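You operate a simulated robot arm through the tools that you are given. There is no shell and no other tool.

The job below is to be done with a simulated two-armed robot. You get a single attempt, and the scene is never put back.

## Task
Dip the white rod's tip in oil and push it into piece U6.
Fine: the oil is in the red tin; shut its lid again; the rod goes down the hole in the top. Where these are worked on the way, their far stop is far enough and under half their travel is too little: sliding lid of the red tin.

Only the result counts: the job must be done as asked and must still hold three seconds after the hand-in. Knocking over, shifting, dropping, spilling or breaking anything else fails it. A push-on lid holds only when it is set on centred and level and pressed home; a screw cap is set on level and turned clockwise until tight.

## Robot
Two 7-joint arms with fingered hands on one trunk that stands fixed in place. Base frame: the origin is at the foot of the trunk, x ahead of it, y to its left, z up. Lengths are in cm, angles in degrees, forces in N, time in s.
The left shoulder is at [2.4, 21.5, 119.7], the right one opposite. With the tool pointing down near the work surface each hand reaches from about 10 to 66 cm from the base axis, measured 20 degrees to its own side. Payload 3.6 kg a hand.
Tool frame (each hand has its own): the origin (TCP) lies between the finger pads and is the grasp point; the fingertips stand 2.2 cm ahead of it; z points along the fingers, y is the line along which they close. The gripper opens to 13.2 cm; its body begins 6 cm behind the TCP. The gripper is a hand of 4 fingers: y runs from the thumb to the fingers, the wrist lies at [0, 0, -20.3] in the tool frame.
Orientation is that of the tool frame in the base frame, as [roll, pitch, yaw] about the fixed x, y, z axes, in that order (R = Rz(yaw) Ry(pitch) Rx(roll)). With the fingers straight down and closing along the base's y, the tool's x points along the base's -x, its y along +y and its z along -z.

## Interface
- The arms move only by the tool servo_tool. It takes "left_moves", "right_moves" or both (then of equal length, played together; a hand with none holds still); each is a list of rows, each a list of 6 numbers: the shift along the tool's x, y, z in cm, then the turn, a rotation vector about the tool's x, y, z in degrees. In form: [[dx, dy, dz, ax, ay, az], ...]. A call has 1 to 20 rows; each row shifts and turns the commanded pose from where the row before left it, along the tool's axes as they then stand. A row lasts 0.2 s, in which the tool goes at most 5 cm and 8.6 degrees; a call with a longer step from one row to the next is refused whole. Where a pose cannot be reached the arm comes as near as it can. A force on the tool above 40 N (or 10 N above the force at the start of the call, whichever is more), or a blocked arm, ends the call early, and 0.2 s more pass. In this call time passes only in rows, and 0.2 s behind the last. It gives the time, the measured TCP pose, the force on the tool (base axes), the opening and the grip force at its end, in the units of the frame above (readings bear some noise), with the torque about the TCP (base axes, N m) and any sound that the robot's microphone picked up.
- Cameras (640 x 400 px; columns grow to the right, rows downward): "scene" is now at [14.49, 6.11, 114.24]; the picture's right is [0.66, -0.75, -0.00], its down [-0.05, -0.05, -1.00] and it looks along [0.75, 0.66, -0.07] (base axes); focal length 214 px, centre (320, 200). "left" rides on the left gripper at [-5.3, -5.3, -8.4] in its tool frame; the picture's right is [0.71, -0.71, 0.00], its down [0.53, 0.53, -0.67] and it looks along [0.47, 0.47, 0.74] (tool axes); focal length 247 px, centre (320, 200). "right" rides on the right gripper at [5.3, -5.3, -8.4] in its tool frame; the picture's right is [0.71, 0.71, 0.00], its down [-0.53, 0.53, -0.67] and it looks along [-0.47, 0.47, 0.74] (tool axes); focal length 247 px, centre (320, 200). There is no depth. A picture from a camera that has moved, and an enlarged one, comes with that camera's place and axes in the base frame and with its lens.
- grab_frame(camera): a new picture of that camera. It takes no simulated time.
- move_column(by): moves the trunk up (or, below 0, down) by that many cm; the arms and the scene camera ride with it, the base frame stays. It gives what a move gives, with no picture.
- finger_targets(finger1, finger2, finger3, thumb_bend, hand): sets how far each is bent, from 0 (flat) to 1 (curled in); at 0.3 the hand is open as for a grip, at 0.7 the pads meet at the TCP. One left out holds its place. A second passes; each finger stops where it meets its share of the squeeze, and holds until it gets a number again. It is the only way to open and close the hand. It gives what a move gives, with no picture; readings hold the bend of each and the force on the fingers (four entries, about 0 where the hand has none), thumb and palm.
- head_to(pan, tilt): turns the head with the scene camera to pan (to the left, within 60 degrees either way) and tilt (down, from -29 to 69), counted from straight ahead of the robot (the tilt from the chest, where the trunk bows). It gives what a move gives.
- zoom(camera, box): a new picture of the part [left, top, right, bottom] of that camera's present view, enlarged. It takes no simulated time.
- finish_job(): hands the job in; it is judged then, once.

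Nothing tells you positions but the pictures and the camera data. Unless the task says otherwise, let go and move clear before handing in.

The tools are called by a JSON object that holds its "method" and its "body". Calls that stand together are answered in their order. servo_tool: Moves the arms, as the interface text tells. Its arguments: {"type":"object","properties":{"left_moves":{"type":"array","items":{"type":"array","items":{"type":"number"}}},"right_moves":{"type":"array","items":{"type":"array","items":{"type":"number"}}}},"required":[]} The other tools are called the same way: move_column (by) moves the trunk up or down; finger_targets (finger1, finger2, finger3, thumb_bend, hand) moves the fingers one by one; head_to (pan, tilt) turns the head that bears the scene camera; grab_frame (camera) takes a picture; zoom (camera, box) takes an enlarged picture of a part of a camera's view; finish_job () hands the job in.

At the start:

```text
time: 0.0
left_ee_pos: [34.77, 43.3, 118.48]
left_tcp_rot: [-180.0, 0.0, -180.0]
left_wrist_force: [-0.2, 0.8, 0.2]
left_ft_torque: [0.01, -0.01, 0.0]
left_width: 13.17
left_gripper_force: 0.1
left_shape: jaw
left_bend: [0.3, 0.3, 0.3, 0.3]
left_finger forces: [0.0, 0.0, 0.1, 0.0, 0.0, 0.0]
right_ee_pos: [34.64, 6.97, 114.53]
right_tcp_rot: [179.9, -0.2, 180.0]
right_wrist_force: [-0.5, -0.6, -0.4]
right_ft_torque: [0.01, 0.02, 0.01]
right_width: 13.17
right_gripper_force: 0.3
right_shape: jaw
right_bend: [0.3, 0.3, 0.3, 0.3]
right_finger forces: [0.0, 0.0, 0.0, 0.1, 0.1, 0.0]
trunk travel left (down, up): [-47.5, 20.1]
head pan, tilt (commanded): [41.2, 4.0]
```

scene: 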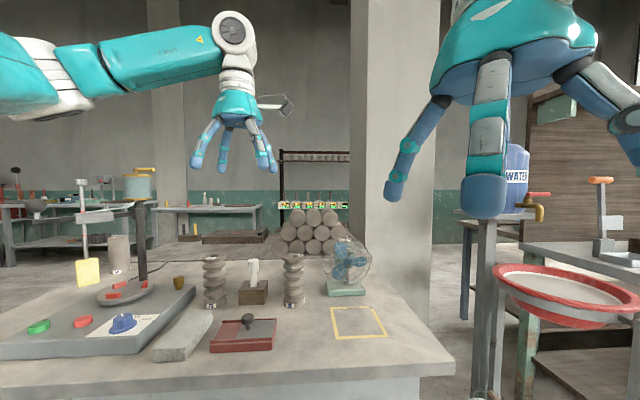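
right: 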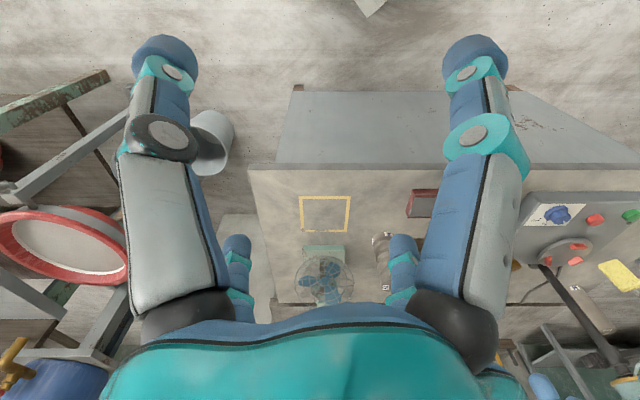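
left: 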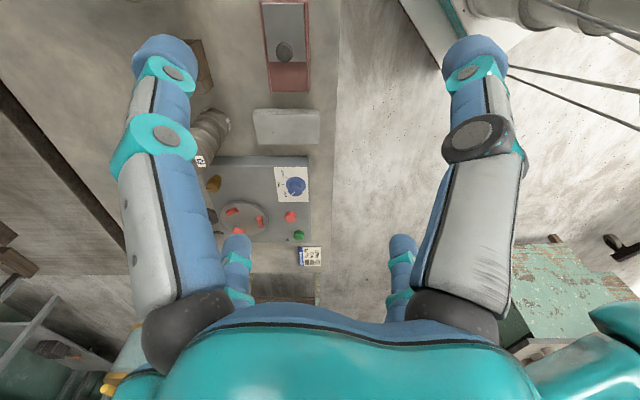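

I see a bench with a red sliding-lid tin, a rod-like white thing in a wooden block, and several grey screw-shaped pieces. I'll look closer before moving.

{"method": "zoom", "body": {"camera": "scene", "box": [180, 240, 340, 360]}}

{"method": "zoom", "body": {"camera": "scene", "box": [0, 160, 220, 370]}}

{"method": "zoom", "body": {"camera": "scene", "box": [240, 180, 400, 300]}}

```text
3.33 times, centred on (260, 300) of scene
camera zoom: at [14.49, 6.11, 114.24], right [0.66, -0.75, 0.0], down [-0.05, -0.05, -1.0], along [0.75, 0.66, -0.07], focal length 715 px, centre (520, -133)
```

zoom: 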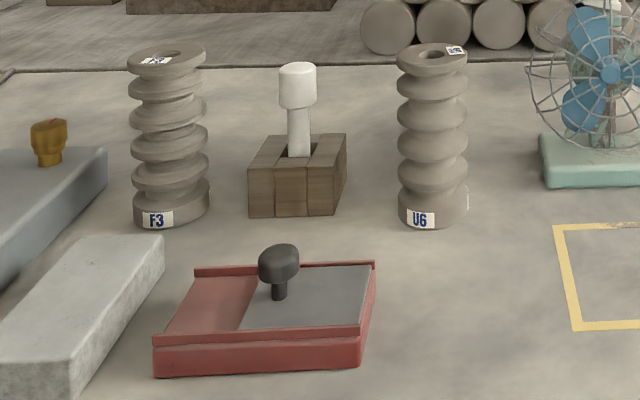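

```text
1.90 times, centred on (110, 265) of scene
camera zoom: at [14.49, 6.11, 114.24], right [0.66, -0.75, 0.0], down [-0.05, -0.05, -1.0], along [0.75, 0.66, -0.07], focal length 408 px, centre (720, 76)
```

zoom: 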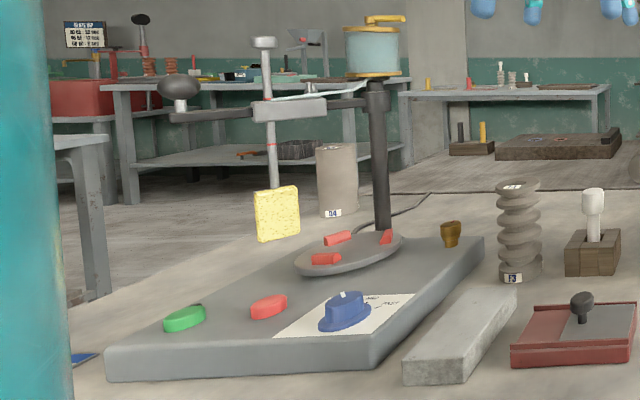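

```text
3.33 times, centred on (320, 240) of scene
camera zoom: at [14.49, 6.11, 114.24], right [0.66, -0.75, 0.0], down [-0.05, -0.05, -1.0], along [0.75, 0.66, -0.07], focal length 715 px, centre (320, 67)
```

zoom: 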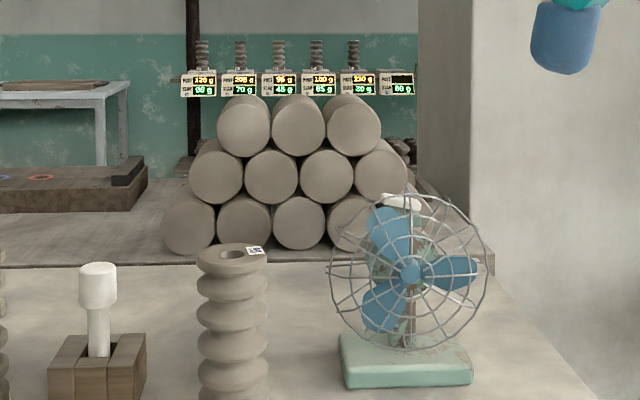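

The rod stands knob-up in a wooden stand between pieces F3 and U6, and the red tin is in front of it with a lid knob. I'll tilt the head down to get better geometry.

{"method": "head_to", "body": {"pan": 50, "tilt": 40}}

{"method": "grab_frame", "body": {"camera": "scene"}}

{"method": "zoom", "body": {"camera": "left", "box": [160, 0, 400, 150]}}

```text
time: 1.0
left_ee_pos: [34.73, 43.26, 118.6]
left_tcp_rot: [180.0, 0.0, -180.0]
left_wrist_force: [-0.4, 0.0, -0.5]
left_ft_torque: [-0.03, -0.03, -0.02]
left_width: 13.19
left_gripper_force: 0.0
left_shape: jaw
left_bend: [0.3, 0.3, 0.3, 0.3]
left_finger forces: [0.1, 0.0, 0.0, 0.0, 0.1, 0.1]
right_ee_pos: [34.73, 6.91, 114.49]
right_tcp_rot: [-180.0, -0.1, 179.9]
right_wrist_force: [-0.6, -0.5, -0.2]
right_ft_torque: [-0.01, -0.01, 0.02]
right_width: 13.21
right_gripper_force: 0.0
right_shape: jaw
right_bend: [0.3, 0.3, 0.3, 0.3]
right_finger forces: [0.0, 0.1, 0.0, 0.0, 0.0, 0.1]
trunk travel left (down, up): [-47.5, 20.1]
head pan, tilt (commanded): [50.0, 40.0]
```

```text
taken
camera scene: at [13.06, 6.6, 108.5], right [0.77, -0.64, 0.0], down [-0.41, -0.49, -0.77], along [0.49, 0.59, -0.64], focal length 214 px, centre (320, 200)
```

scene: 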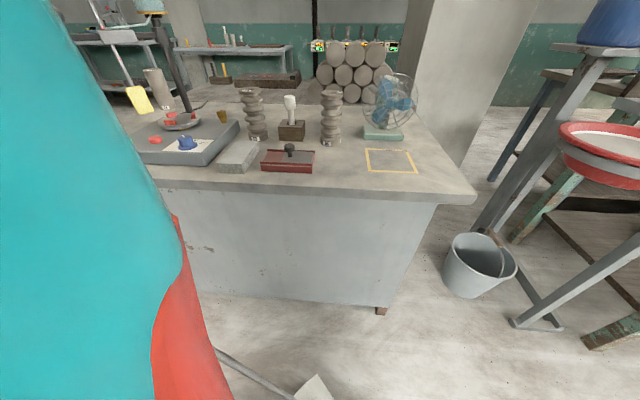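

```text
2.67 times, centred on (280, 75) of left
camera zoom: at [40.04, 37.91, 127.05], right [-0.71, -0.71, 0.0], down [-0.53, 0.53, 0.67], along [-0.47, 0.47, -0.74], focal length 659 px, centre (427, 533)
```

zoom: 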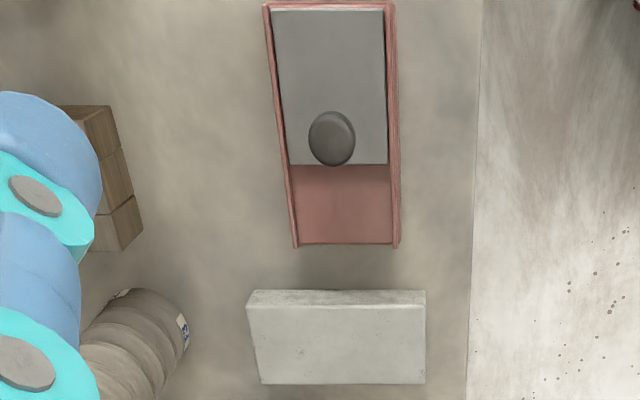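

The bench runs along the diagonal to my left-front; the tin's grey lid with dark knob slides along the bench front edge. I'll zoom in for triangulation.

{"method": "zoom", "body": {"camera": "scene", "box": [230, 80, 350, 180]}}

{"method": "zoom", "body": {"camera": "scene", "box": [330, 60, 480, 210]}}

{"method": "zoom", "body": {"camera": "left", "box": [180, 80, 340, 280]}}

{"method": "zoom", "body": {"camera": "right", "box": [240, 150, 480, 320]}}

```text
4.00 times, centred on (290, 130) of scene
camera zoom: at [13.06, 6.6, 108.5], right [0.77, -0.64, 0.0], down [-0.41, -0.49, -0.77], along [0.49, 0.59, -0.64], focal length 858 px, centre (440, 480)
```

zoom: 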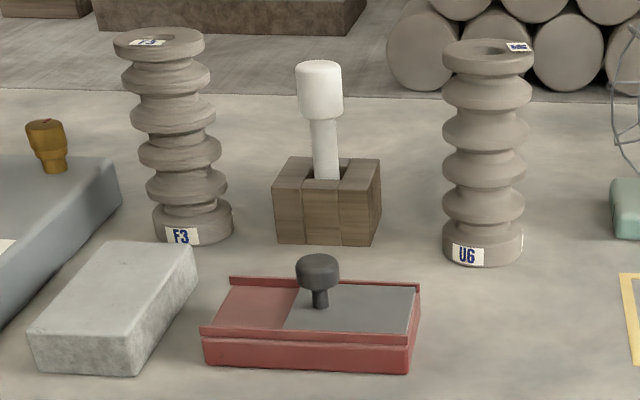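

```text
2.67 times, centred on (405, 135) of scene
camera zoom: at [13.06, 6.6, 108.5], right [0.77, -0.64, 0.0], down [-0.41, -0.49, -0.77], along [0.49, 0.59, -0.64], focal length 572 px, centre (93, 373)
```

zoom: 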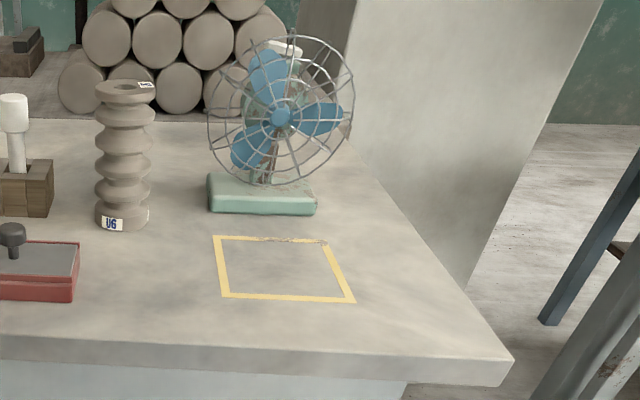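

```text
2.00 times, centred on (260, 180) of left
camera zoom: at [40.04, 37.91, 127.05], right [-0.71, -0.71, 0.0], down [-0.53, 0.53, 0.67], along [-0.47, 0.47, -0.74], focal length 494 px, centre (440, 240)
```

zoom: 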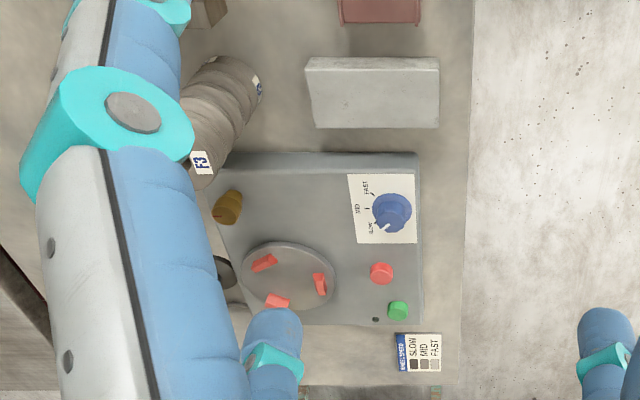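

```text
2.35 times, centred on (360, 235) of right
camera zoom: at [29.45, 1.46, 122.83], right [-0.71, 0.71, 0.0], down [0.53, 0.53, 0.67], along [0.47, 0.47, -0.74], focal length 581 px, centre (226, 118)
```

zoom: 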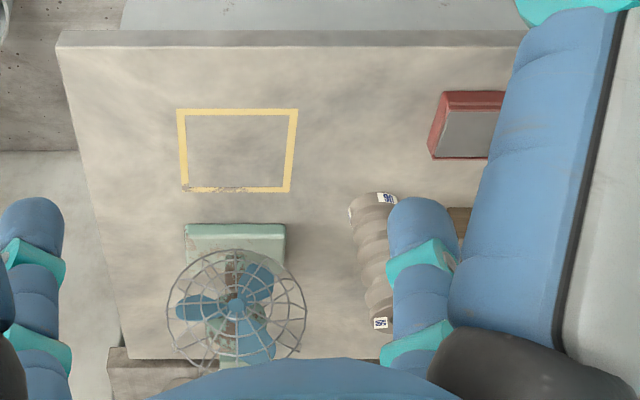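

The tin is about 12×6×3 cm with its top near z≈83 and the lid knob near [37.5, 47, 86]; the rod is near [47.5, 61] and U6 near [54.4, 51] with its top near z≈94. I'll bring the left hand above the tin for a close look.

{"method": "servo_tool", "body": {"left_moves": [[-0.7, 0.9, 3, 0, 0, 0], [-0.7, 0.9, 3, 0, 0, 0], [-0.7, 0.9, 3, 0, 0, 0], [-0.7, 1.0, 3, 0, 0, 0]]}}

{"method": "grab_frame", "body": {"camera": "left"}}

{"method": "grab_frame", "body": {"camera": "scene"}}

```text
time: 2.0
left_ee_pos: [37.41, 47.34, 106.43]
left_tcp_rot: [-180.0, -0.1, 179.9]
left_wrist_force: [-0.5, 0.4, 0.3]
left_ft_torque: [-0.02, -0.03, 0.04]
left_width: 13.16
left_gripper_force: 0.1
left_shape: jaw
left_bend: [0.3, 0.3, 0.3, 0.3]
left_finger forces: [0.0, 0.0, 0.0, 0.0, 0.0, 0.0]
right_ee_pos: [34.68, 7.04, 114.54]
right_tcp_rot: [180.0, -0.2, -180.0]
right_wrist_force: [-0.3, -0.1, 0.9]
right_ft_torque: [0.0, 0.0, -0.04]
right_width: 13.18
right_gripper_force: 0.0
right_shape: jaw
right_bend: [0.3, 0.3, 0.3, 0.3]
right_finger forces: [0.0, 0.0, 0.0, 0.0, 0.0, 0.0]
trunk travel left (down, up): [-47.5, 20.1]
head pan, tilt (commanded): [50.0, 40.0]
```

```text
taken
camera left: at [42.63, 41.88, 114.89], right [-0.71, -0.71, 0.0], down [-0.53, 0.53, 0.67], along [-0.47, 0.47, -0.74], focal length 247 px, centre (320, 200)
```

left: 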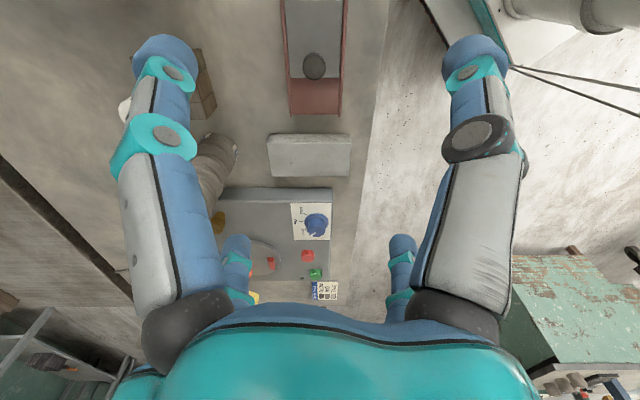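

```text
taken
camera scene: at [13.09, 6.62, 108.49], right [0.77, -0.64, 0.0], down [-0.41, -0.49, -0.77], along [0.49, 0.59, -0.64], focal length 214 px, centre (320, 200)
```

scene: 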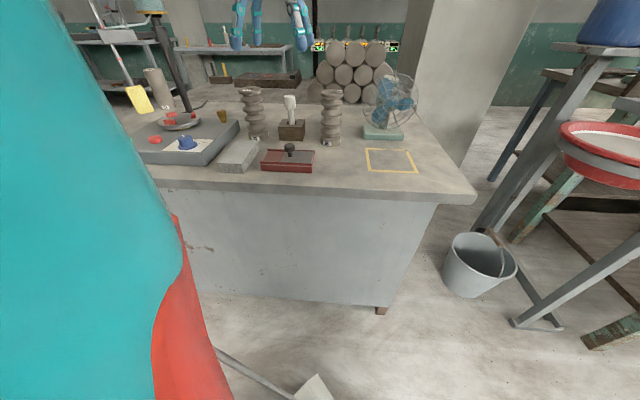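

{"method": "zoom", "body": {"camera": "left", "box": [240, 0, 400, 130]}}

{"method": "zoom", "body": {"camera": "scene", "box": [250, 130, 330, 180]}}

{"method": "zoom", "body": {"camera": "scene", "box": [260, 75, 360, 155]}}

```text
3.08 times, centred on (320, 65) of left
camera zoom: at [42.63, 41.88, 114.89], right [-0.71, -0.71, 0.0], down [-0.53, 0.53, 0.67], along [-0.47, 0.47, -0.74], focal length 760 px, centre (320, 615)
```

zoom: 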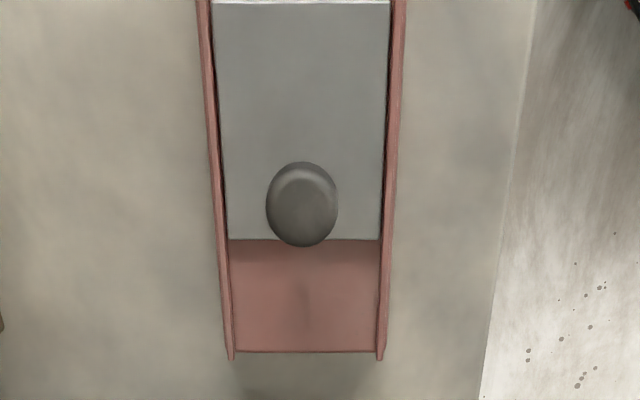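

```text
8.00 times, centred on (290, 155) of scene
camera zoom: at [13.09, 6.62, 108.49], right [0.77, -0.64, 0.0], down [-0.41, -0.49, -0.77], along [0.49, 0.59, -0.64], focal length 1716 px, centre (560, 560)
```

zoom: 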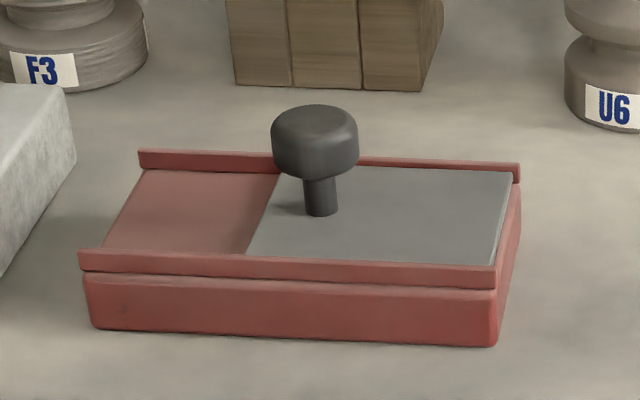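

```text
5.00 times, centred on (310, 115) of scene
camera zoom: at [13.09, 6.62, 108.49], right [0.77, -0.64, 0.0], down [-0.41, -0.49, -0.77], along [0.49, 0.59, -0.64], focal length 1072 px, centre (370, 625)
```

zoom: 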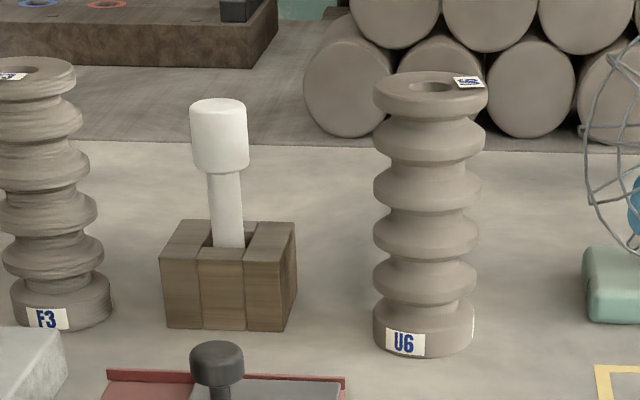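

The tin's axis is at 45° and the lid slides left over the red deck; the knob centre is about [37.9, 47.5, 85.1]. I'll partly close the left hand and come down above the knob.

{"method": "finger_targets", "body": {"hand": "left", "finger1": 0.45, "finger2": 0.45, "finger3": 0.45, "thumb_bend": 0.45}}

{"method": "servo_tool", "body": {"left_moves": [[-0.1, 0.05, 3, 0, 0, 0], [-0.1, 0.05, 3, 0, 0, 0], [-0.1, 0.05, 3, 0, 0, 0], [-0.1, 0.05, 2.5, 0, 0, 0]]}}

{"method": "grab_frame", "body": {"camera": "left"}}

{"method": "grab_frame", "body": {"camera": "scene"}}

```text
time: 3.0
left_ee_pos: [37.24, 47.15, 106.5]
left_tcp_rot: [180.0, 0.0, -180.0]
left_wrist_force: [1.2, 0.3, 0.5]
left_ft_torque: [0.04, -0.03, 0.03]
left_width: 5.33
left_gripper_force: 0.1
left_shape: fingers
left_bend: [0.45, 0.45, 0.45, 0.45]
left_finger forces: [0.0, 0.1, 0.0, 0.0, 0.1, 0.0]
right_ee_pos: [34.77, 6.97, 114.57]
right_tcp_rot: [180.0, -0.1, 179.9]
right_wrist_force: [0.4, 0.0, -0.1]
right_ft_torque: [0.03, -0.01, -0.02]
right_width: 13.2
right_gripper_force: 0.1
right_shape: jaw
right_bend: [0.3, 0.3, 0.3, 0.3]
right_finger forces: [0.1, 0.0, 0.0, 0.1, 0.0, 0.0]
trunk travel left (down, up): [-47.5, 20.1]
head pan, tilt (commanded): [50.0, 40.0]
```

```text
time: 4.0
left_ee_pos: [37.85, 47.36, 94.99]
left_tcp_rot: [180.0, 0.0, -180.0]
left_wrist_force: [0.1, -0.8, 0.5]
left_ft_torque: [0.0, 0.03, 0.02]
left_width: 5.3
left_gripper_force: 0.1
left_shape: fingers
left_bend: [0.45, 0.45, 0.45, 0.45]
left_finger forces: [0.0, 0.0, 0.0, 0.0, 0.1, 0.1]
right_ee_pos: [34.83, 6.99, 114.54]
right_tcp_rot: [180.0, 0.0, -179.9]
right_wrist_force: [0.2, 0.2, -0.3]
right_ft_torque: [0.0, -0.03, -0.01]
right_width: 13.19
right_gripper_force: 0.1
right_shape: jaw
right_bend: [0.3, 0.3, 0.3, 0.3]
right_finger forces: [0.0, 0.1, 0.0, 0.1, 0.0, 0.0]
trunk travel left (down, up): [-47.5, 20.1]
head pan, tilt (commanded): [50.0, 40.0]
```

```text
taken
camera left: at [43.11, 42.06, 103.44], right [-0.71, -0.71, 0.0], down [-0.53, 0.53, 0.67], along [-0.47, 0.47, -0.74], focal length 247 px, centre (320, 200)
```

left: 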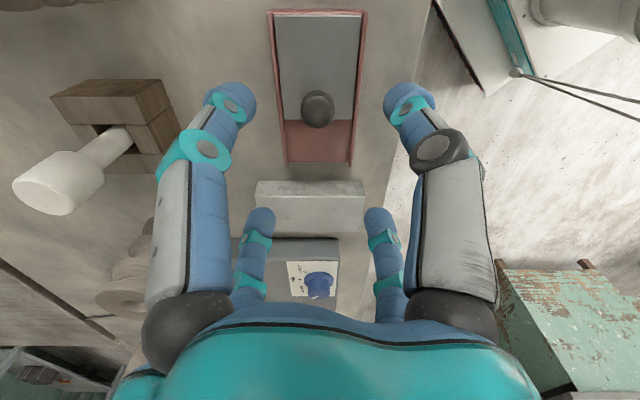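

```text
taken
camera scene: at [13.07, 6.61, 108.49], right [0.77, -0.64, 0.0], down [-0.41, -0.49, -0.77], along [0.49, 0.59, -0.64], focal length 214 px, centre (320, 200)
```

scene: 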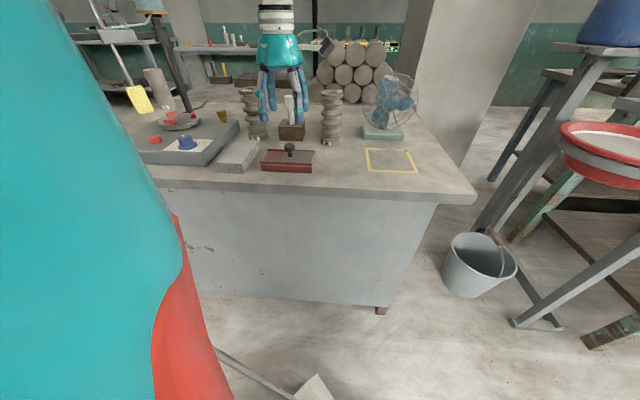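

The knob sits almost exactly under the TCP. I'll lower around it with the fingers caging it.

{"method": "servo_tool", "body": {"left_moves": [[-0.05, 0.03, 2.5, 0, 0, 0], [-0.05, 0.03, 2.5, 0, 0, 0], [-0.05, 0.02, 2.0, 0, 0, 0], [0, 0, 1.8, 0, 0, 0]]}}

{"method": "grab_frame", "body": {"camera": "left"}}

{"method": "zoom", "body": {"camera": "scene", "box": [220, 90, 360, 190]}}

```text
time: 5.0
left_ee_pos: [37.95, 47.27, 86.32]
left_tcp_rot: [179.9, 0.0, -179.9]
left_wrist_force: [-0.1, -0.3, -0.2]
left_ft_torque: [0.0, -0.02, 0.0]
left_width: 5.29
left_gripper_force: 0.0
left_shape: fingers
left_bend: [0.45, 0.45, 0.45, 0.45]
left_finger forces: [0.0, 0.0, 0.0, 0.0, 0.0, 0.0]
right_ee_pos: [34.74, 6.95, 114.48]
right_tcp_rot: [180.0, -0.1, 180.0]
right_wrist_force: [0.5, 0.5, -0.6]
right_ft_torque: [0.03, 0.01, -0.02]
right_width: 13.19
right_gripper_force: 0.1
right_shape: jaw
right_bend: [0.3, 0.3, 0.3, 0.3]
right_finger forces: [0.0, 0.0, 0.0, 0.1, 0.0, 0.0]
trunk travel left (down, up): [-47.5, 20.1]
head pan, tilt (commanded): [50.0, 40.0]
```

```text
taken
camera left: at [43.21, 41.82, 94.74], right [-0.71, -0.71, 0.0], down [-0.53, 0.53, 0.67], along [-0.47, 0.47, -0.74], focal length 247 px, centre (320, 200)
```

left: 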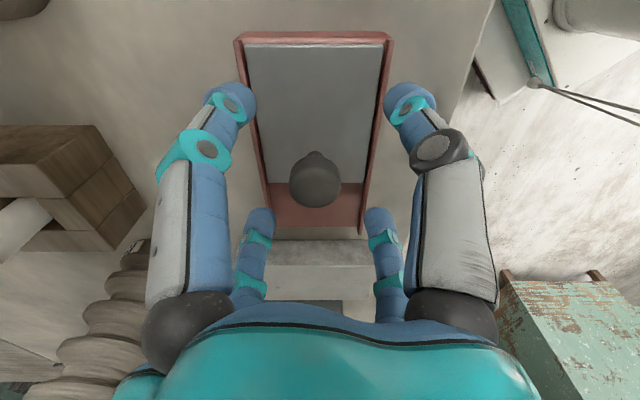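

```text
4.00 times, centred on (290, 140) of scene
camera zoom: at [13.07, 6.61, 108.49], right [0.77, -0.64, 0.0], down [-0.41, -0.49, -0.77], along [0.49, 0.59, -0.64], focal length 858 px, centre (440, 440)
```

zoom: 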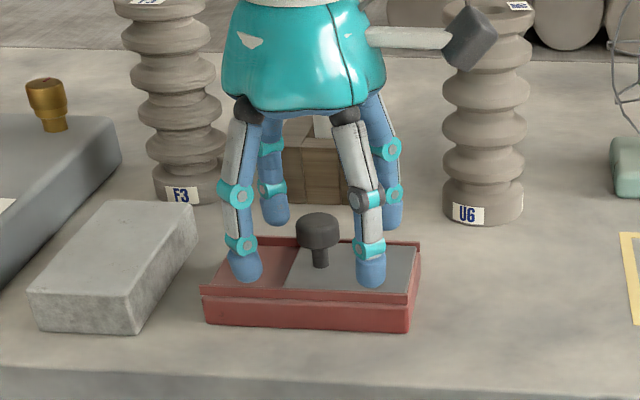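

The fingers surround the knob with clearance all round. I'll close gently to a loose cage around it.

{"method": "finger_targets", "body": {"hand": "left", "finger1": 0.53, "finger2": 0.53, "finger3": 0.53, "thumb_bend": 0.53}}

{"method": "grab_frame", "body": {"camera": "left"}}

{"method": "zoom", "body": {"camera": "scene", "box": [250, 120, 330, 180]}}

```text
time: 6.0
left_ee_pos: [37.89, 47.19, 86.34]
left_tcp_rot: [-180.0, 0.0, 180.0]
left_wrist_force: [-0.6, -1.0, 0.6]
left_ft_torque: [0.02, -0.03, 0.0]
left_width: 3.41
left_gripper_force: 0.1
left_shape: fingers
left_bend: [0.53, 0.53, 0.53, 0.53]
left_finger forces: [0.0, 0.0, 0.0, 0.0, 0.1, 0.0]
right_ee_pos: [34.78, 6.93, 114.62]
right_tcp_rot: [-180.0, 0.0, 180.0]
right_wrist_force: [0.5, 0.4, -0.8]
right_ft_torque: [0.01, -0.01, 0.01]
right_width: 13.2
right_gripper_force: 0.1
right_shape: jaw
right_bend: [0.3, 0.3, 0.3, 0.3]
right_finger forces: [0.0, 0.0, 0.0, 0.0, 0.0, 0.1]
trunk travel left (down, up): [-47.5, 20.1]
head pan, tilt (commanded): [50.0, 40.0]
```

```text
taken
camera left: at [43.2, 41.79, 94.76], right [-0.71, -0.71, 0.0], down [-0.53, 0.53, 0.67], along [-0.47, 0.47, -0.74], focal length 247 px, centre (320, 200)
```

left: 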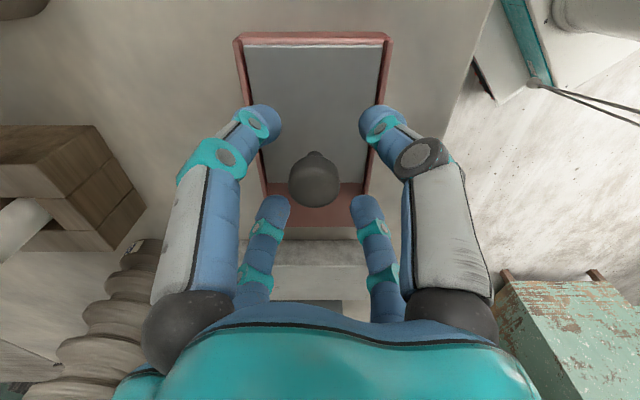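

```text
6.67 times, centred on (290, 150) of scene
camera zoom: at [13.06, 6.6, 108.49], right [0.77, -0.64, 0.0], down [-0.41, -0.49, -0.77], along [0.49, 0.59, -0.64], focal length 1430 px, centre (520, 533)
```

zoom: 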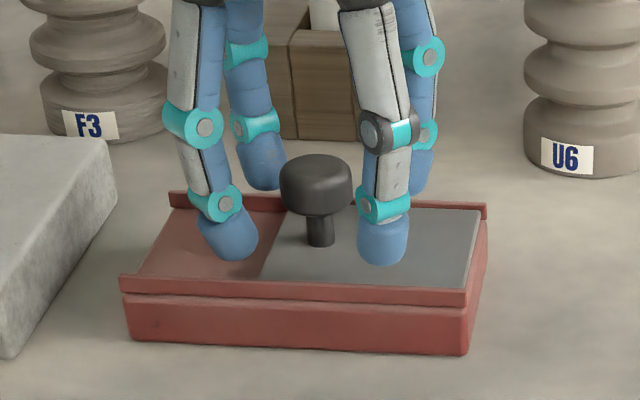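

{"method": "servo_tool", "body": {"left_moves": [[-0.05, 0.2, 0.4, 0, 0, 0]]}}

{"method": "finger_targets", "body": {"hand": "left", "finger1": 0.57, "finger2": 0.57, "finger3": 0.57, "thumb_bend": 0.57}}

{"method": "grab_frame", "body": {"camera": "left"}}

{"method": "zoom", "body": {"camera": "scene", "box": [250, 120, 330, 180]}}

```text
time: 6.4
left_ee_pos: [38.06, 47.39, 85.93]
left_tcp_rot: [179.9, -0.1, -180.0]
left_wrist_force: [0.0, -0.7, -0.3]
left_ft_torque: [-0.01, 0.0, -0.04]
left_width: 3.36
left_gripper_force: 0.0
left_shape: fingers
left_bend: [0.53, 0.53, 0.53, 0.53]
left_finger forces: [0.1, 0.0, 0.0, 0.0, 0.1, 0.0]
right_ee_pos: [34.63, 7.01, 114.74]
right_tcp_rot: [-180.0, -0.2, 180.0]
right_wrist_force: [0.0, -0.7, -0.1]
right_ft_torque: [-0.03, 0.0, 0.04]
right_width: 13.2
right_gripper_force: 0.1
right_shape: jaw
right_bend: [0.3, 0.3, 0.3, 0.3]
right_finger forces: [0.1, 0.0, 0.0, 0.0, 0.0, 0.0]
trunk travel left (down, up): [-47.5, 20.1]
head pan, tilt (commanded): [50.0, 40.0]
```

```text
time: 7.4
left_ee_pos: [38.14, 47.45, 85.99]
left_tcp_rot: [180.0, 0.0, -180.0]
left_wrist_force: [-0.1, -0.2, 0.7]
left_ft_torque: [0.02, 0.0, -0.03]
left_width: 2.67
left_gripper_force: 0.0
left_shape: fingers
left_bend: [0.56, 0.56, 0.56, 0.56]
left_finger forces: [0.0, 0.0, 0.0, 0.1, 0.0, 0.0]
right_ee_pos: [34.87, 6.98, 114.52]
right_tcp_rot: [-180.0, -0.2, 180.0]
right_wrist_force: [1.7, 0.3, -0.8]
right_ft_torque: [0.0, 0.01, 0.02]
right_width: 13.16
right_gripper_force: 0.1
right_shape: jaw
right_bend: [0.3, 0.3, 0.3, 0.3]
right_finger forces: [0.0, 0.0, 0.0, 0.1, 0.1, 0.1]
trunk travel left (down, up): [-47.5, 20.1]
head pan, tilt (commanded): [50.0, 40.0]
```

```text
taken
camera left: at [43.36, 41.98, 94.33], right [-0.71, -0.71, 0.0], down [-0.53, 0.53, 0.67], along [-0.47, 0.47, -0.74], focal length 247 px, centre (320, 200)
```

left: 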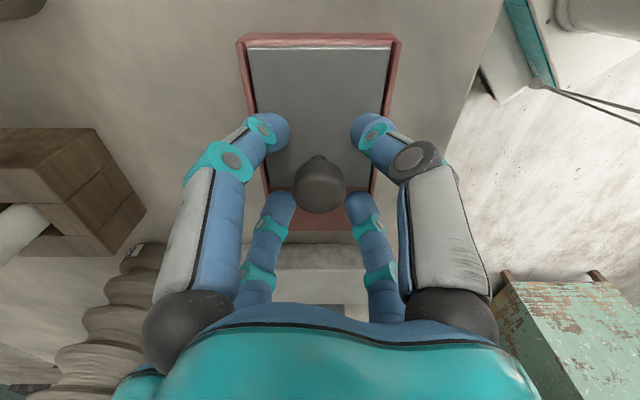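

```text
6.67 times, centred on (290, 150) of scene
camera zoom: at [13.06, 6.6, 108.49], right [0.77, -0.64, 0.0], down [-0.41, -0.49, -0.77], along [0.49, 0.59, -0.64], focal length 1430 px, centre (520, 533)
```

zoom: 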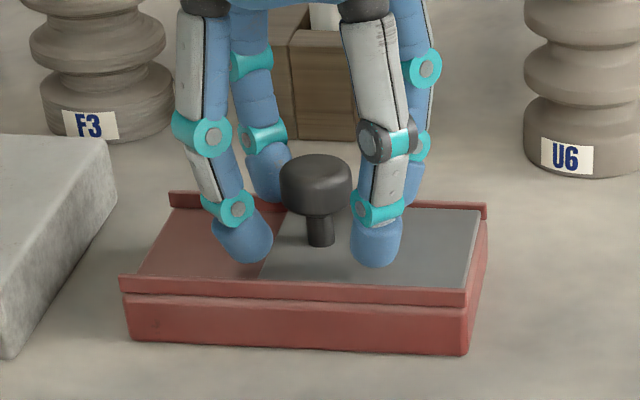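

The fingers are still about 1 cm off the knob on each side. I'll close a bit more.

{"method": "finger_targets", "body": {"hand": "left", "finger1": 0.61, "finger2": 0.61, "finger3": 0.61, "thumb_bend": 0.61}}

{"method": "grab_frame", "body": {"camera": "left"}}

{"method": "zoom", "body": {"camera": "scene", "box": [250, 120, 330, 180]}}

```text
time: 8.4
left_ee_pos: [38.08, 47.35, 85.99]
left_tcp_rot: [180.0, 0.0, -179.9]
left_wrist_force: [-0.4, 0.4, 0.5]
left_ft_torque: [0.0, 0.0, 0.0]
left_width: 1.53
left_gripper_force: 0.1
left_shape: fingers
left_bend: [0.61, 0.61, 0.61, 0.61]
left_finger forces: [0.0, 0.0, 0.1, 0.0, 0.1, 0.0]
right_ee_pos: [34.77, 6.97, 114.6]
right_tcp_rot: [180.0, -0.1, -179.9]
right_wrist_force: [0.6, -0.2, 0.1]
right_ft_torque: [0.01, 0.01, -0.01]
right_width: 13.19
right_gripper_force: 0.1
right_shape: jaw
right_bend: [0.3, 0.3, 0.3, 0.3]
right_finger forces: [0.0, 0.0, 0.0, 0.0, 0.0, 0.1]
trunk travel left (down, up): [-47.5, 20.1]
head pan, tilt (commanded): [50.0, 40.0]
```

```text
taken
camera left: at [43.36, 41.99, 94.33], right [-0.71, -0.71, 0.0], down [-0.53, 0.53, 0.67], along [-0.47, 0.47, -0.74], focal length 247 px, centre (320, 200)
```

left: 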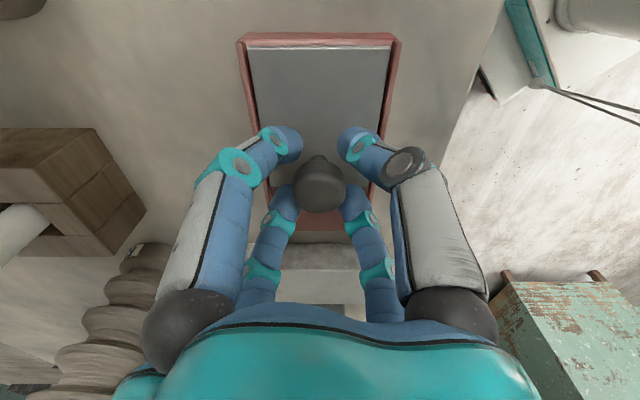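

```text
6.67 times, centred on (290, 150) of scene
camera zoom: at [13.06, 6.6, 108.49], right [0.77, -0.64, 0.0], down [-0.41, -0.49, -0.77], along [0.49, 0.59, -0.64], focal length 1430 px, centre (520, 533)
```

zoom: 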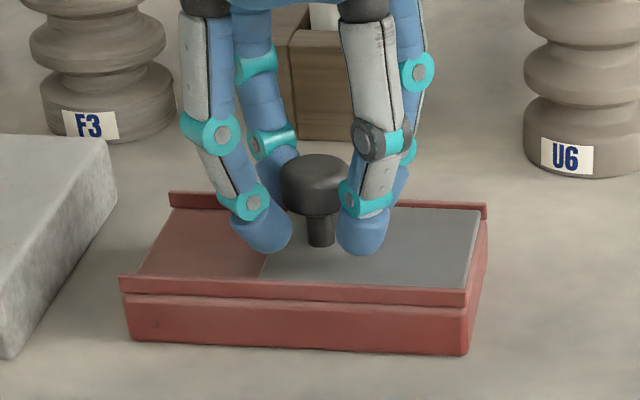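

The fingers now cage the knob just about touching. I'll push the lid left along the tin axis in small steps and watch the force.

{"method": "servo_tool", "body": {"left_moves": [[0.28, 0.28, 0, 0, 0, 0], [0.28, 0.28, 0, 0, 0, 0], [0.28, 0.28, 0, 0, 0, 0], [0.28, 0.28, 0, 0, 0, 0]]}}

{"method": "zoom", "body": {"camera": "scene", "box": [250, 120, 330, 180]}}

{"method": "grab_frame", "body": {"camera": "left"}}

```text
time: 9.4
left_ee_pos: [36.94, 48.59, 85.83]
left_tcp_rot: [-179.9, 0.1, 180.0]
left_wrist_force: [-0.9, 0.1, -0.5]
left_ft_torque: [0.02, 0.0, -0.04]
left_width: 1.54
left_gripper_force: 0.4
left_shape: fingers
left_bend: [0.61, 0.61, 0.61, 0.61]
left_finger forces: [0.1, 0.0, 0.0, 0.0, 0.3, 0.0]
right_ee_pos: [34.77, 6.97, 114.6]
right_tcp_rot: [179.9, -0.1, -180.0]
right_wrist_force: [0.0, 0.1, 0.0]
right_ft_torque: [0.05, 0.01, -0.02]
right_width: 13.19
right_gripper_force: 0.0
right_shape: jaw
right_bend: [0.3, 0.3, 0.3, 0.3]
right_finger forces: [0.0, 0.0, 0.1, 0.0, 0.1, 0.1]
trunk travel left (down, up): [-47.5, 20.1]
head pan, tilt (commanded): [50.0, 40.0]
```

```text
6.67 times, centred on (290, 150) of scene
camera zoom: at [13.06, 6.6, 108.49], right [0.77, -0.64, 0.0], down [-0.41, -0.49, -0.77], along [0.49, 0.59, -0.64], focal length 1430 px, centre (520, 533)
```

zoom: 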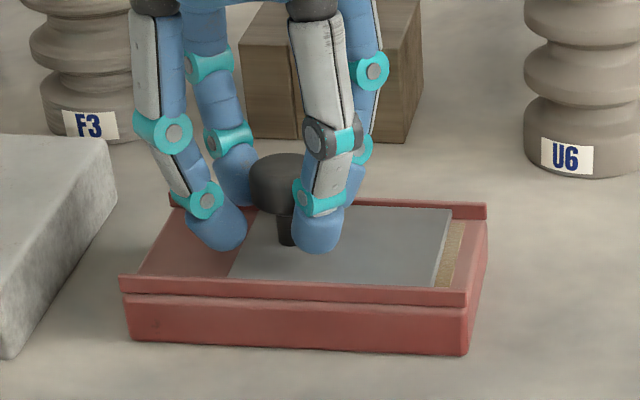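

```text
taken
camera left: at [42.25, 43.21, 94.29], right [-0.71, -0.71, 0.0], down [-0.53, 0.53, 0.67], along [-0.47, 0.47, -0.74], focal length 247 px, centre (320, 200)
```

left: 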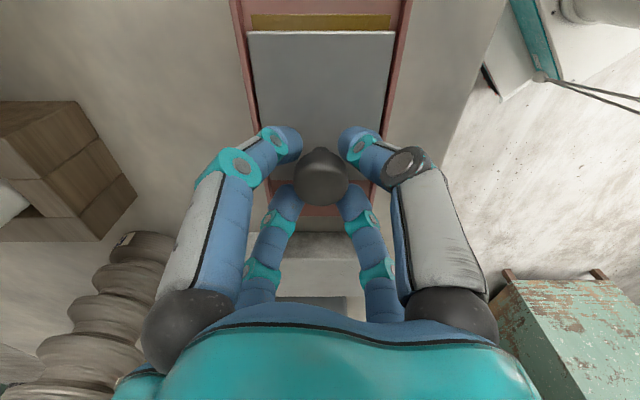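

The lid slides easily, oil is showing at the right end and the tin has not shifted. I'll keep going.

{"method": "servo_tool", "body": {"left_moves": [[0.28, 0.28, 0, 0, 0, 0], [0.28, 0.28, 0, 0, 0, 0], [0.28, 0.28, 0, 0, 0, 0], [0.28, 0.28, 0, 0, 0, 0], [0.28, 0.28, 0, 0, 0, 0], [0.28, 0.28, 0, 0, 0, 0]]}}

{"method": "zoom", "body": {"camera": "scene", "box": [250, 120, 330, 180]}}

{"method": "grab_frame", "body": {"camera": "left"}}

```text
time: 10.8
left_ee_pos: [35.29, 50.1, 85.95]
left_tcp_rot: [179.9, 0.0, 180.0]
left_wrist_force: [0.1, -0.7, -0.4]
left_ft_torque: [0.01, -0.01, 0.01]
left_width: 1.53
left_gripper_force: 0.2
left_shape: fingers
left_bend: [0.61, 0.61, 0.61, 0.61]
left_finger forces: [0.5, 0.0, 0.0, 0.0, 0.2, 0.1]
right_ee_pos: [34.74, 6.93, 114.53]
right_tcp_rot: [-180.0, -0.1, -180.0]
right_wrist_force: [-1.0, 0.8, 0.2]
right_ft_torque: [0.0, 0.01, -0.02]
right_width: 13.18
right_gripper_force: 0.1
right_shape: jaw
right_bend: [0.3, 0.3, 0.3, 0.3]
right_finger forces: [0.2, 0.0, 0.0, 0.1, 0.0, 0.0]
trunk travel left (down, up): [-47.5, 20.1]
head pan, tilt (commanded): [50.0, 40.0]
```

```text
6.67 times, centred on (290, 150) of scene
camera zoom: at [13.06, 6.6, 108.49], right [0.77, -0.64, 0.0], down [-0.41, -0.49, -0.77], along [0.49, 0.59, -0.64], focal length 1430 px, centre (520, 533)
```

zoom: 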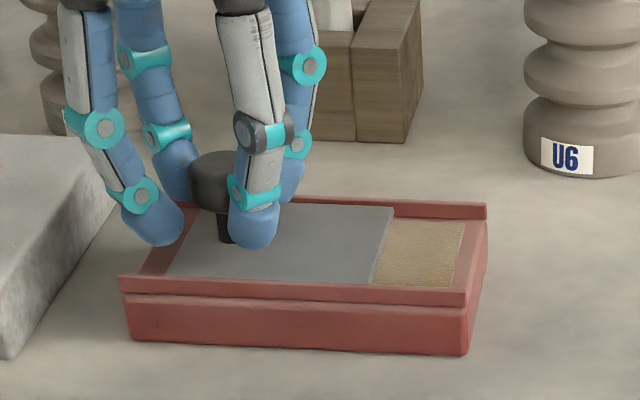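

```text
taken
camera left: at [40.61, 44.78, 94.41], right [-0.71, -0.71, 0.0], down [-0.53, 0.53, 0.67], along [-0.47, 0.47, -0.74], focal length 247 px, centre (320, 200)
```

left: 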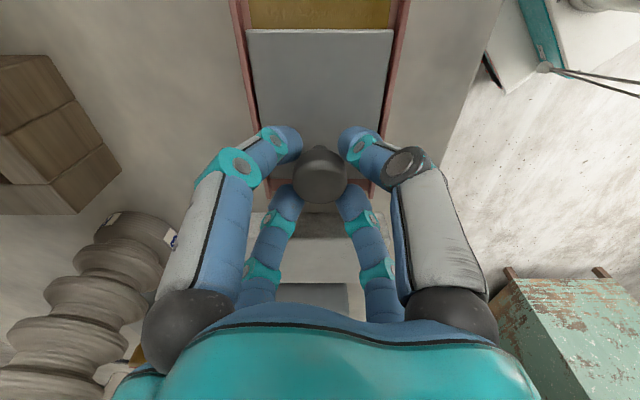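

The opening is about 3.3 cm with the tin unmoved. I'll push a little more towards the far stop in tiny steps.

{"method": "servo_tool", "body": {"left_moves": [[0.2, 0.2, 0, 0, 0, 0], [0.2, 0.2, 0, 0, 0, 0], [0.15, 0.15, 0, 0, 0, 0]]}}

{"method": "zoom", "body": {"camera": "scene", "box": [250, 120, 330, 180]}}

```text
time: 11.6
left_ee_pos: [34.78, 50.94, 85.98]
left_tcp_rot: [-180.0, 0.0, 180.0]
left_wrist_force: [0.0, -0.2, 0.3]
left_ft_torque: [-0.03, -0.01, 0.01]
left_width: 1.56
left_gripper_force: 0.2
left_shape: fingers
left_bend: [0.61, 0.61, 0.61, 0.61]
left_finger forces: [0.1, 0.0, 0.0, 0.1, 0.7, 0.0]
right_ee_pos: [34.59, 7.04, 114.52]
right_tcp_rot: [-179.9, -0.1, 179.9]
right_wrist_force: [0.4, 0.2, -0.4]
right_ft_torque: [0.01, 0.0, -0.01]
right_width: 13.19
right_gripper_force: 0.1
right_shape: jaw
right_bend: [0.3, 0.3, 0.3, 0.3]
right_finger forces: [0.0, 0.0, 0.0, 0.0, 0.1, 0.0]
trunk travel left (down, up): [-47.5, 20.1]
head pan, tilt (commanded): [50.0, 40.0]
```

```text
6.67 times, centred on (290, 150) of scene
camera zoom: at [13.05, 6.59, 108.49], right [0.77, -0.64, 0.0], down [-0.41, -0.49, -0.77], along [0.49, 0.59, -0.64], focal length 1430 px, centre (520, 533)
```

zoom: 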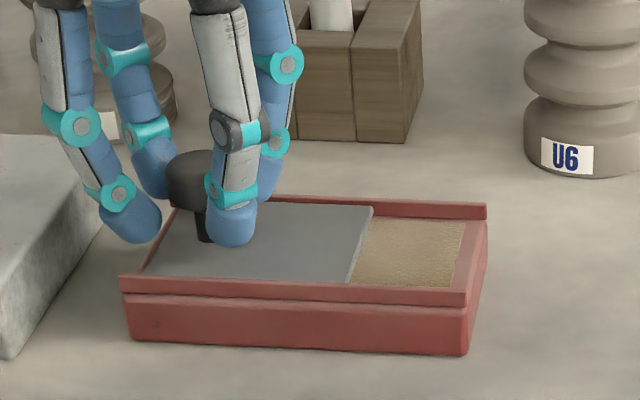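

The lid is nearly at its far stop with about 4 cm of oil pad showing. I'll loosen the fingers slightly and lift straight up.

{"method": "finger_targets", "body": {"hand": "left", "finger1": 0.54, "finger2": 0.54, "finger3": 0.54, "thumb_bend": 0.54}}

{"method": "servo_tool", "body": {"left_moves": [[0, 0, -1, 0, 0, 0], [0, 0, -2, 0, 0, 0], [0, 0, -3, 0, 0, 0], [0, 0, -4, 0, 0, 0], [0, 0, -4, 0, 0, 0], [0, 0, -4, 0, 0, 0]]}}

{"method": "grab_frame", "body": {"camera": "left"}}

{"method": "zoom", "body": {"camera": "scene", "box": [220, 70, 380, 190]}}

```text
time: 12.6
left_ee_pos: [34.8, 50.94, 85.92]
left_tcp_rot: [180.0, 0.0, 180.0]
left_wrist_force: [0.6, 0.9, -0.6]
left_ft_torque: [-0.01, 0.0, 0.03]
left_width: 3.1
left_gripper_force: 0.0
left_shape: fingers
left_bend: [0.54, 0.54, 0.54, 0.54]
left_finger forces: [0.0, 0.1, 0.0, 0.0, 0.0, 0.1]
right_ee_pos: [34.68, 6.83, 114.53]
right_tcp_rot: [-180.0, -0.1, 179.9]
right_wrist_force: [0.1, 0.6, 0.3]
right_ft_torque: [0.03, 0.04, 0.0]
right_width: 13.19
right_gripper_force: 0.2
right_shape: jaw
right_bend: [0.3, 0.3, 0.3, 0.3]
right_finger forces: [0.1, 0.1, 0.0, 0.0, 0.0, 0.0]
trunk travel left (down, up): [-47.5, 20.1]
head pan, tilt (commanded): [50.0, 40.0]
```

```text
time: 14.0
left_ee_pos: [35.02, 50.83, 103.95]
left_tcp_rot: [180.0, 0.0, 180.0]
left_wrist_force: [-0.7, 0.3, 0.1]
left_ft_torque: [-0.02, 0.02, -0.02]
left_width: 3.07
left_gripper_force: 0.1
left_shape: fingers
left_bend: [0.54, 0.54, 0.54, 0.54]
left_finger forces: [0.1, 0.0, 0.1, 0.1, 0.1, 0.0]
right_ee_pos: [34.73, 7.02, 114.44]
right_tcp_rot: [-179.9, -0.1, -180.0]
right_wrist_force: [0.1, -0.4, -0.5]
right_ft_torque: [0.04, -0.01, 0.0]
right_width: 13.19
right_gripper_force: 0.0
right_shape: jaw
right_bend: [0.3, 0.3, 0.3, 0.3]
right_finger forces: [0.0, 0.0, 0.0, 0.0, 0.0, 0.1]
trunk travel left (down, up): [-47.5, 20.1]
head pan, tilt (commanded): [50.0, 40.0]
```

```text
taken
camera left: at [40.29, 45.34, 112.38], right [-0.71, -0.71, 0.0], down [-0.52, 0.53, 0.67], along [-0.47, 0.47, -0.74], focal length 247 px, centre (320, 200)
```

left: 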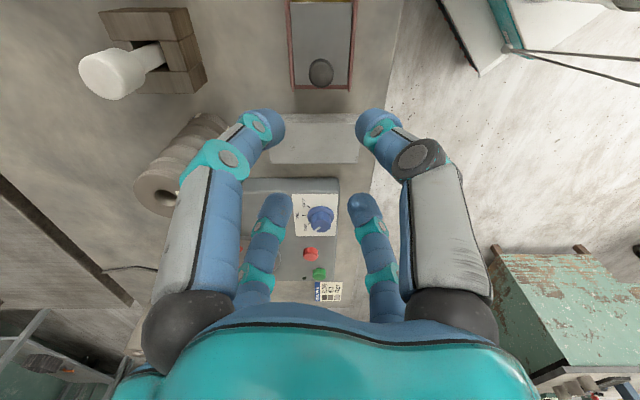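

```text
3.33 times, centred on (300, 130) of scene
camera zoom: at [13.04, 6.57, 108.5], right [0.77, -0.64, 0.0], down [-0.41, -0.49, -0.77], along [0.49, 0.59, -0.64], focal length 715 px, centre (387, 433)
```

zoom: 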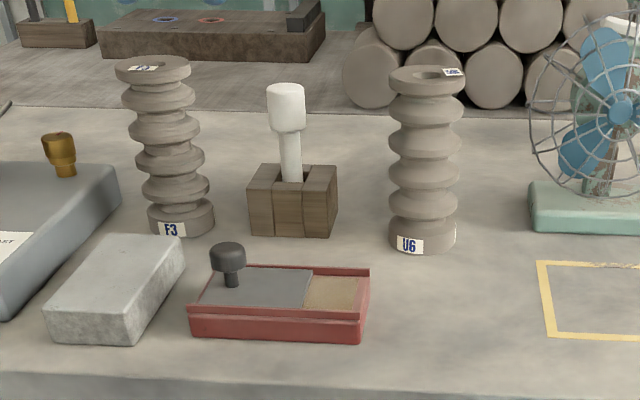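

The lid stays open. Next I'll measure the rod precisely from both cameras.

{"method": "zoom", "body": {"camera": "left", "box": [60, 0, 220, 110]}}

{"method": "zoom", "body": {"camera": "scene", "box": [265, 85, 325, 135]}}

{"method": "zoom", "body": {"camera": "scene", "box": [300, 80, 370, 150]}}

```text
3.64 times, centred on (140, 55) of left
camera zoom: at [40.29, 45.34, 112.38], right [-0.71, -0.71, 0.0], down [-0.52, 0.53, 0.67], along [-0.47, 0.47, -0.74], focal length 898 px, centre (974, 727)
```

zoom: 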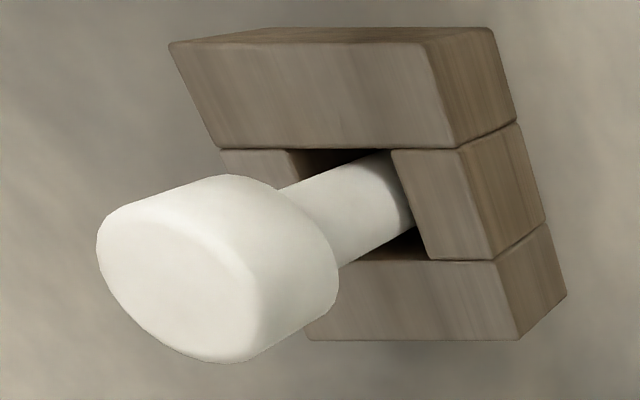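

```text
8.00 times, centred on (295, 110) of scene
camera zoom: at [13.04, 6.57, 108.5], right [0.77, -0.64, 0.0], down [-0.41, -0.49, -0.77], along [0.49, 0.59, -0.64], focal length 1716 px, centre (520, 920)
```

zoom: 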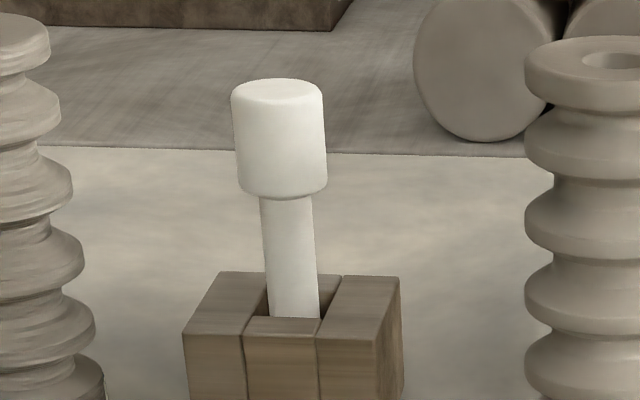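

```text
5.71 times, centred on (335, 115) of scene
camera zoom: at [13.04, 6.57, 108.5], right [0.77, -0.64, 0.0], down [-0.41, -0.49, -0.77], along [0.49, 0.59, -0.64], focal length 1226 px, centre (234, 686)
```

zoom: 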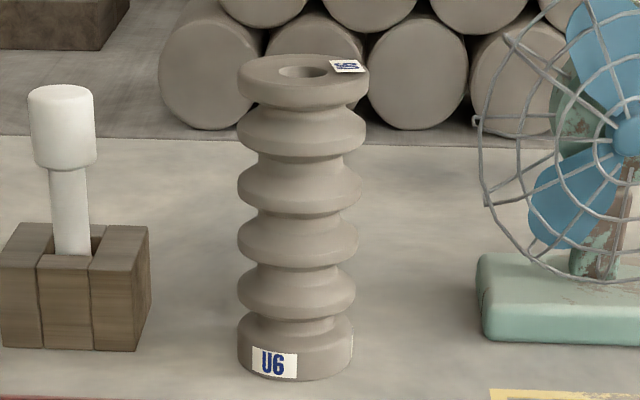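

The rod's head is about 3.2 cm across, from z≈88.9 to 92.15, centred near [48.0, 61.2] and upright. I'll move the hand above it and check.

{"method": "servo_tool", "body": {"left_moves": [[-2.6, 2.08, 0, 0, 0, 0], [-2.6, 2.08, 0, 0, 0, 0], [-2.6, 2.08, 0, 0, 0, 0], [-2.6, 2.08, 0, 0, 0, 0], [-2.6, 2.08, 0, 0, 0, 0]]}}

{"method": "finger_targets", "body": {"hand": "left", "finger1": 0.48, "finger2": 0.48, "finger3": 0.48, "thumb_bend": 0.48}}

{"method": "grab_frame", "body": {"camera": "left"}}

{"method": "zoom", "body": {"camera": "scene", "box": [220, 40, 380, 160]}}

```text
time: 15.2
left_ee_pos: [47.79, 61.18, 104.08]
left_tcp_rot: [-180.0, -0.1, 180.0]
left_wrist_force: [0.3, 0.0, 0.2]
left_ft_torque: [0.02, 0.01, 0.01]
left_width: 3.07
left_gripper_force: 0.0
left_shape: fingers
left_bend: [0.54, 0.54, 0.54, 0.54]
left_finger forces: [0.0, 0.1, 0.0, 0.0, 0.0, 0.0]
right_ee_pos: [34.8, 6.96, 114.56]
right_tcp_rot: [179.9, -0.1, 179.9]
right_wrist_force: [0.8, 0.1, -0.6]
right_ft_torque: [-0.01, 0.01, 0.04]
right_width: 13.18
right_gripper_force: 0.0
right_shape: jaw
right_bend: [0.3, 0.3, 0.3, 0.3]
right_finger forces: [0.1, 0.0, 0.0, 0.1, 0.0, 0.1]
trunk travel left (down, up): [-47.5, 20.1]
head pan, tilt (commanded): [50.0, 40.0]
```

```text
time: 16.2
left_ee_pos: [47.75, 61.4, 103.93]
left_tcp_rot: [-180.0, 0.0, 179.9]
left_wrist_force: [-0.4, 0.9, -0.1]
left_ft_torque: [0.02, -0.06, 0.0]
left_width: 4.53
left_gripper_force: 0.0
left_shape: fingers
left_bend: [0.48, 0.48, 0.48, 0.48]
left_finger forces: [0.0, 0.0, 0.1, 0.0, 0.1, 0.0]
right_ee_pos: [34.75, 7.0, 114.51]
right_tcp_rot: [-180.0, -0.1, -180.0]
right_wrist_force: [0.1, -0.6, -0.5]
right_ft_torque: [0.0, 0.03, -0.01]
right_width: 13.2
right_gripper_force: 0.1
right_shape: jaw
right_bend: [0.3, 0.3, 0.3, 0.3]
right_finger forces: [0.1, 0.0, 0.0, 0.1, 0.0, 0.0]
trunk travel left (down, up): [-47.5, 20.1]
head pan, tilt (commanded): [50.0, 40.0]
```

```text
taken
camera left: at [52.9, 55.91, 112.41], right [-0.71, -0.71, 0.0], down [-0.53, 0.53, 0.67], along [-0.47, 0.47, -0.74], focal length 247 px, centre (320, 200)
```

left: 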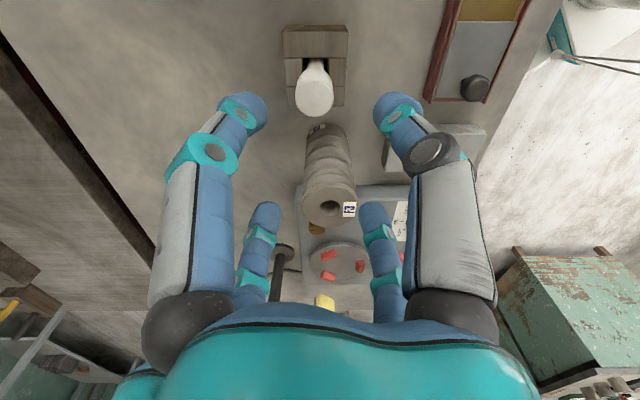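

```text
3.33 times, centred on (300, 100) of scene
camera zoom: at [13.07, 6.6, 108.49], right [0.77, -0.64, 0.0], down [-0.41, -0.49, -0.77], along [0.49, 0.59, -0.64], focal length 715 px, centre (387, 533)
```

zoom: 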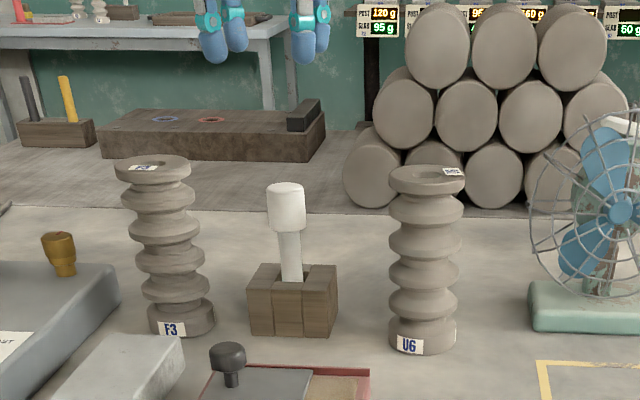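

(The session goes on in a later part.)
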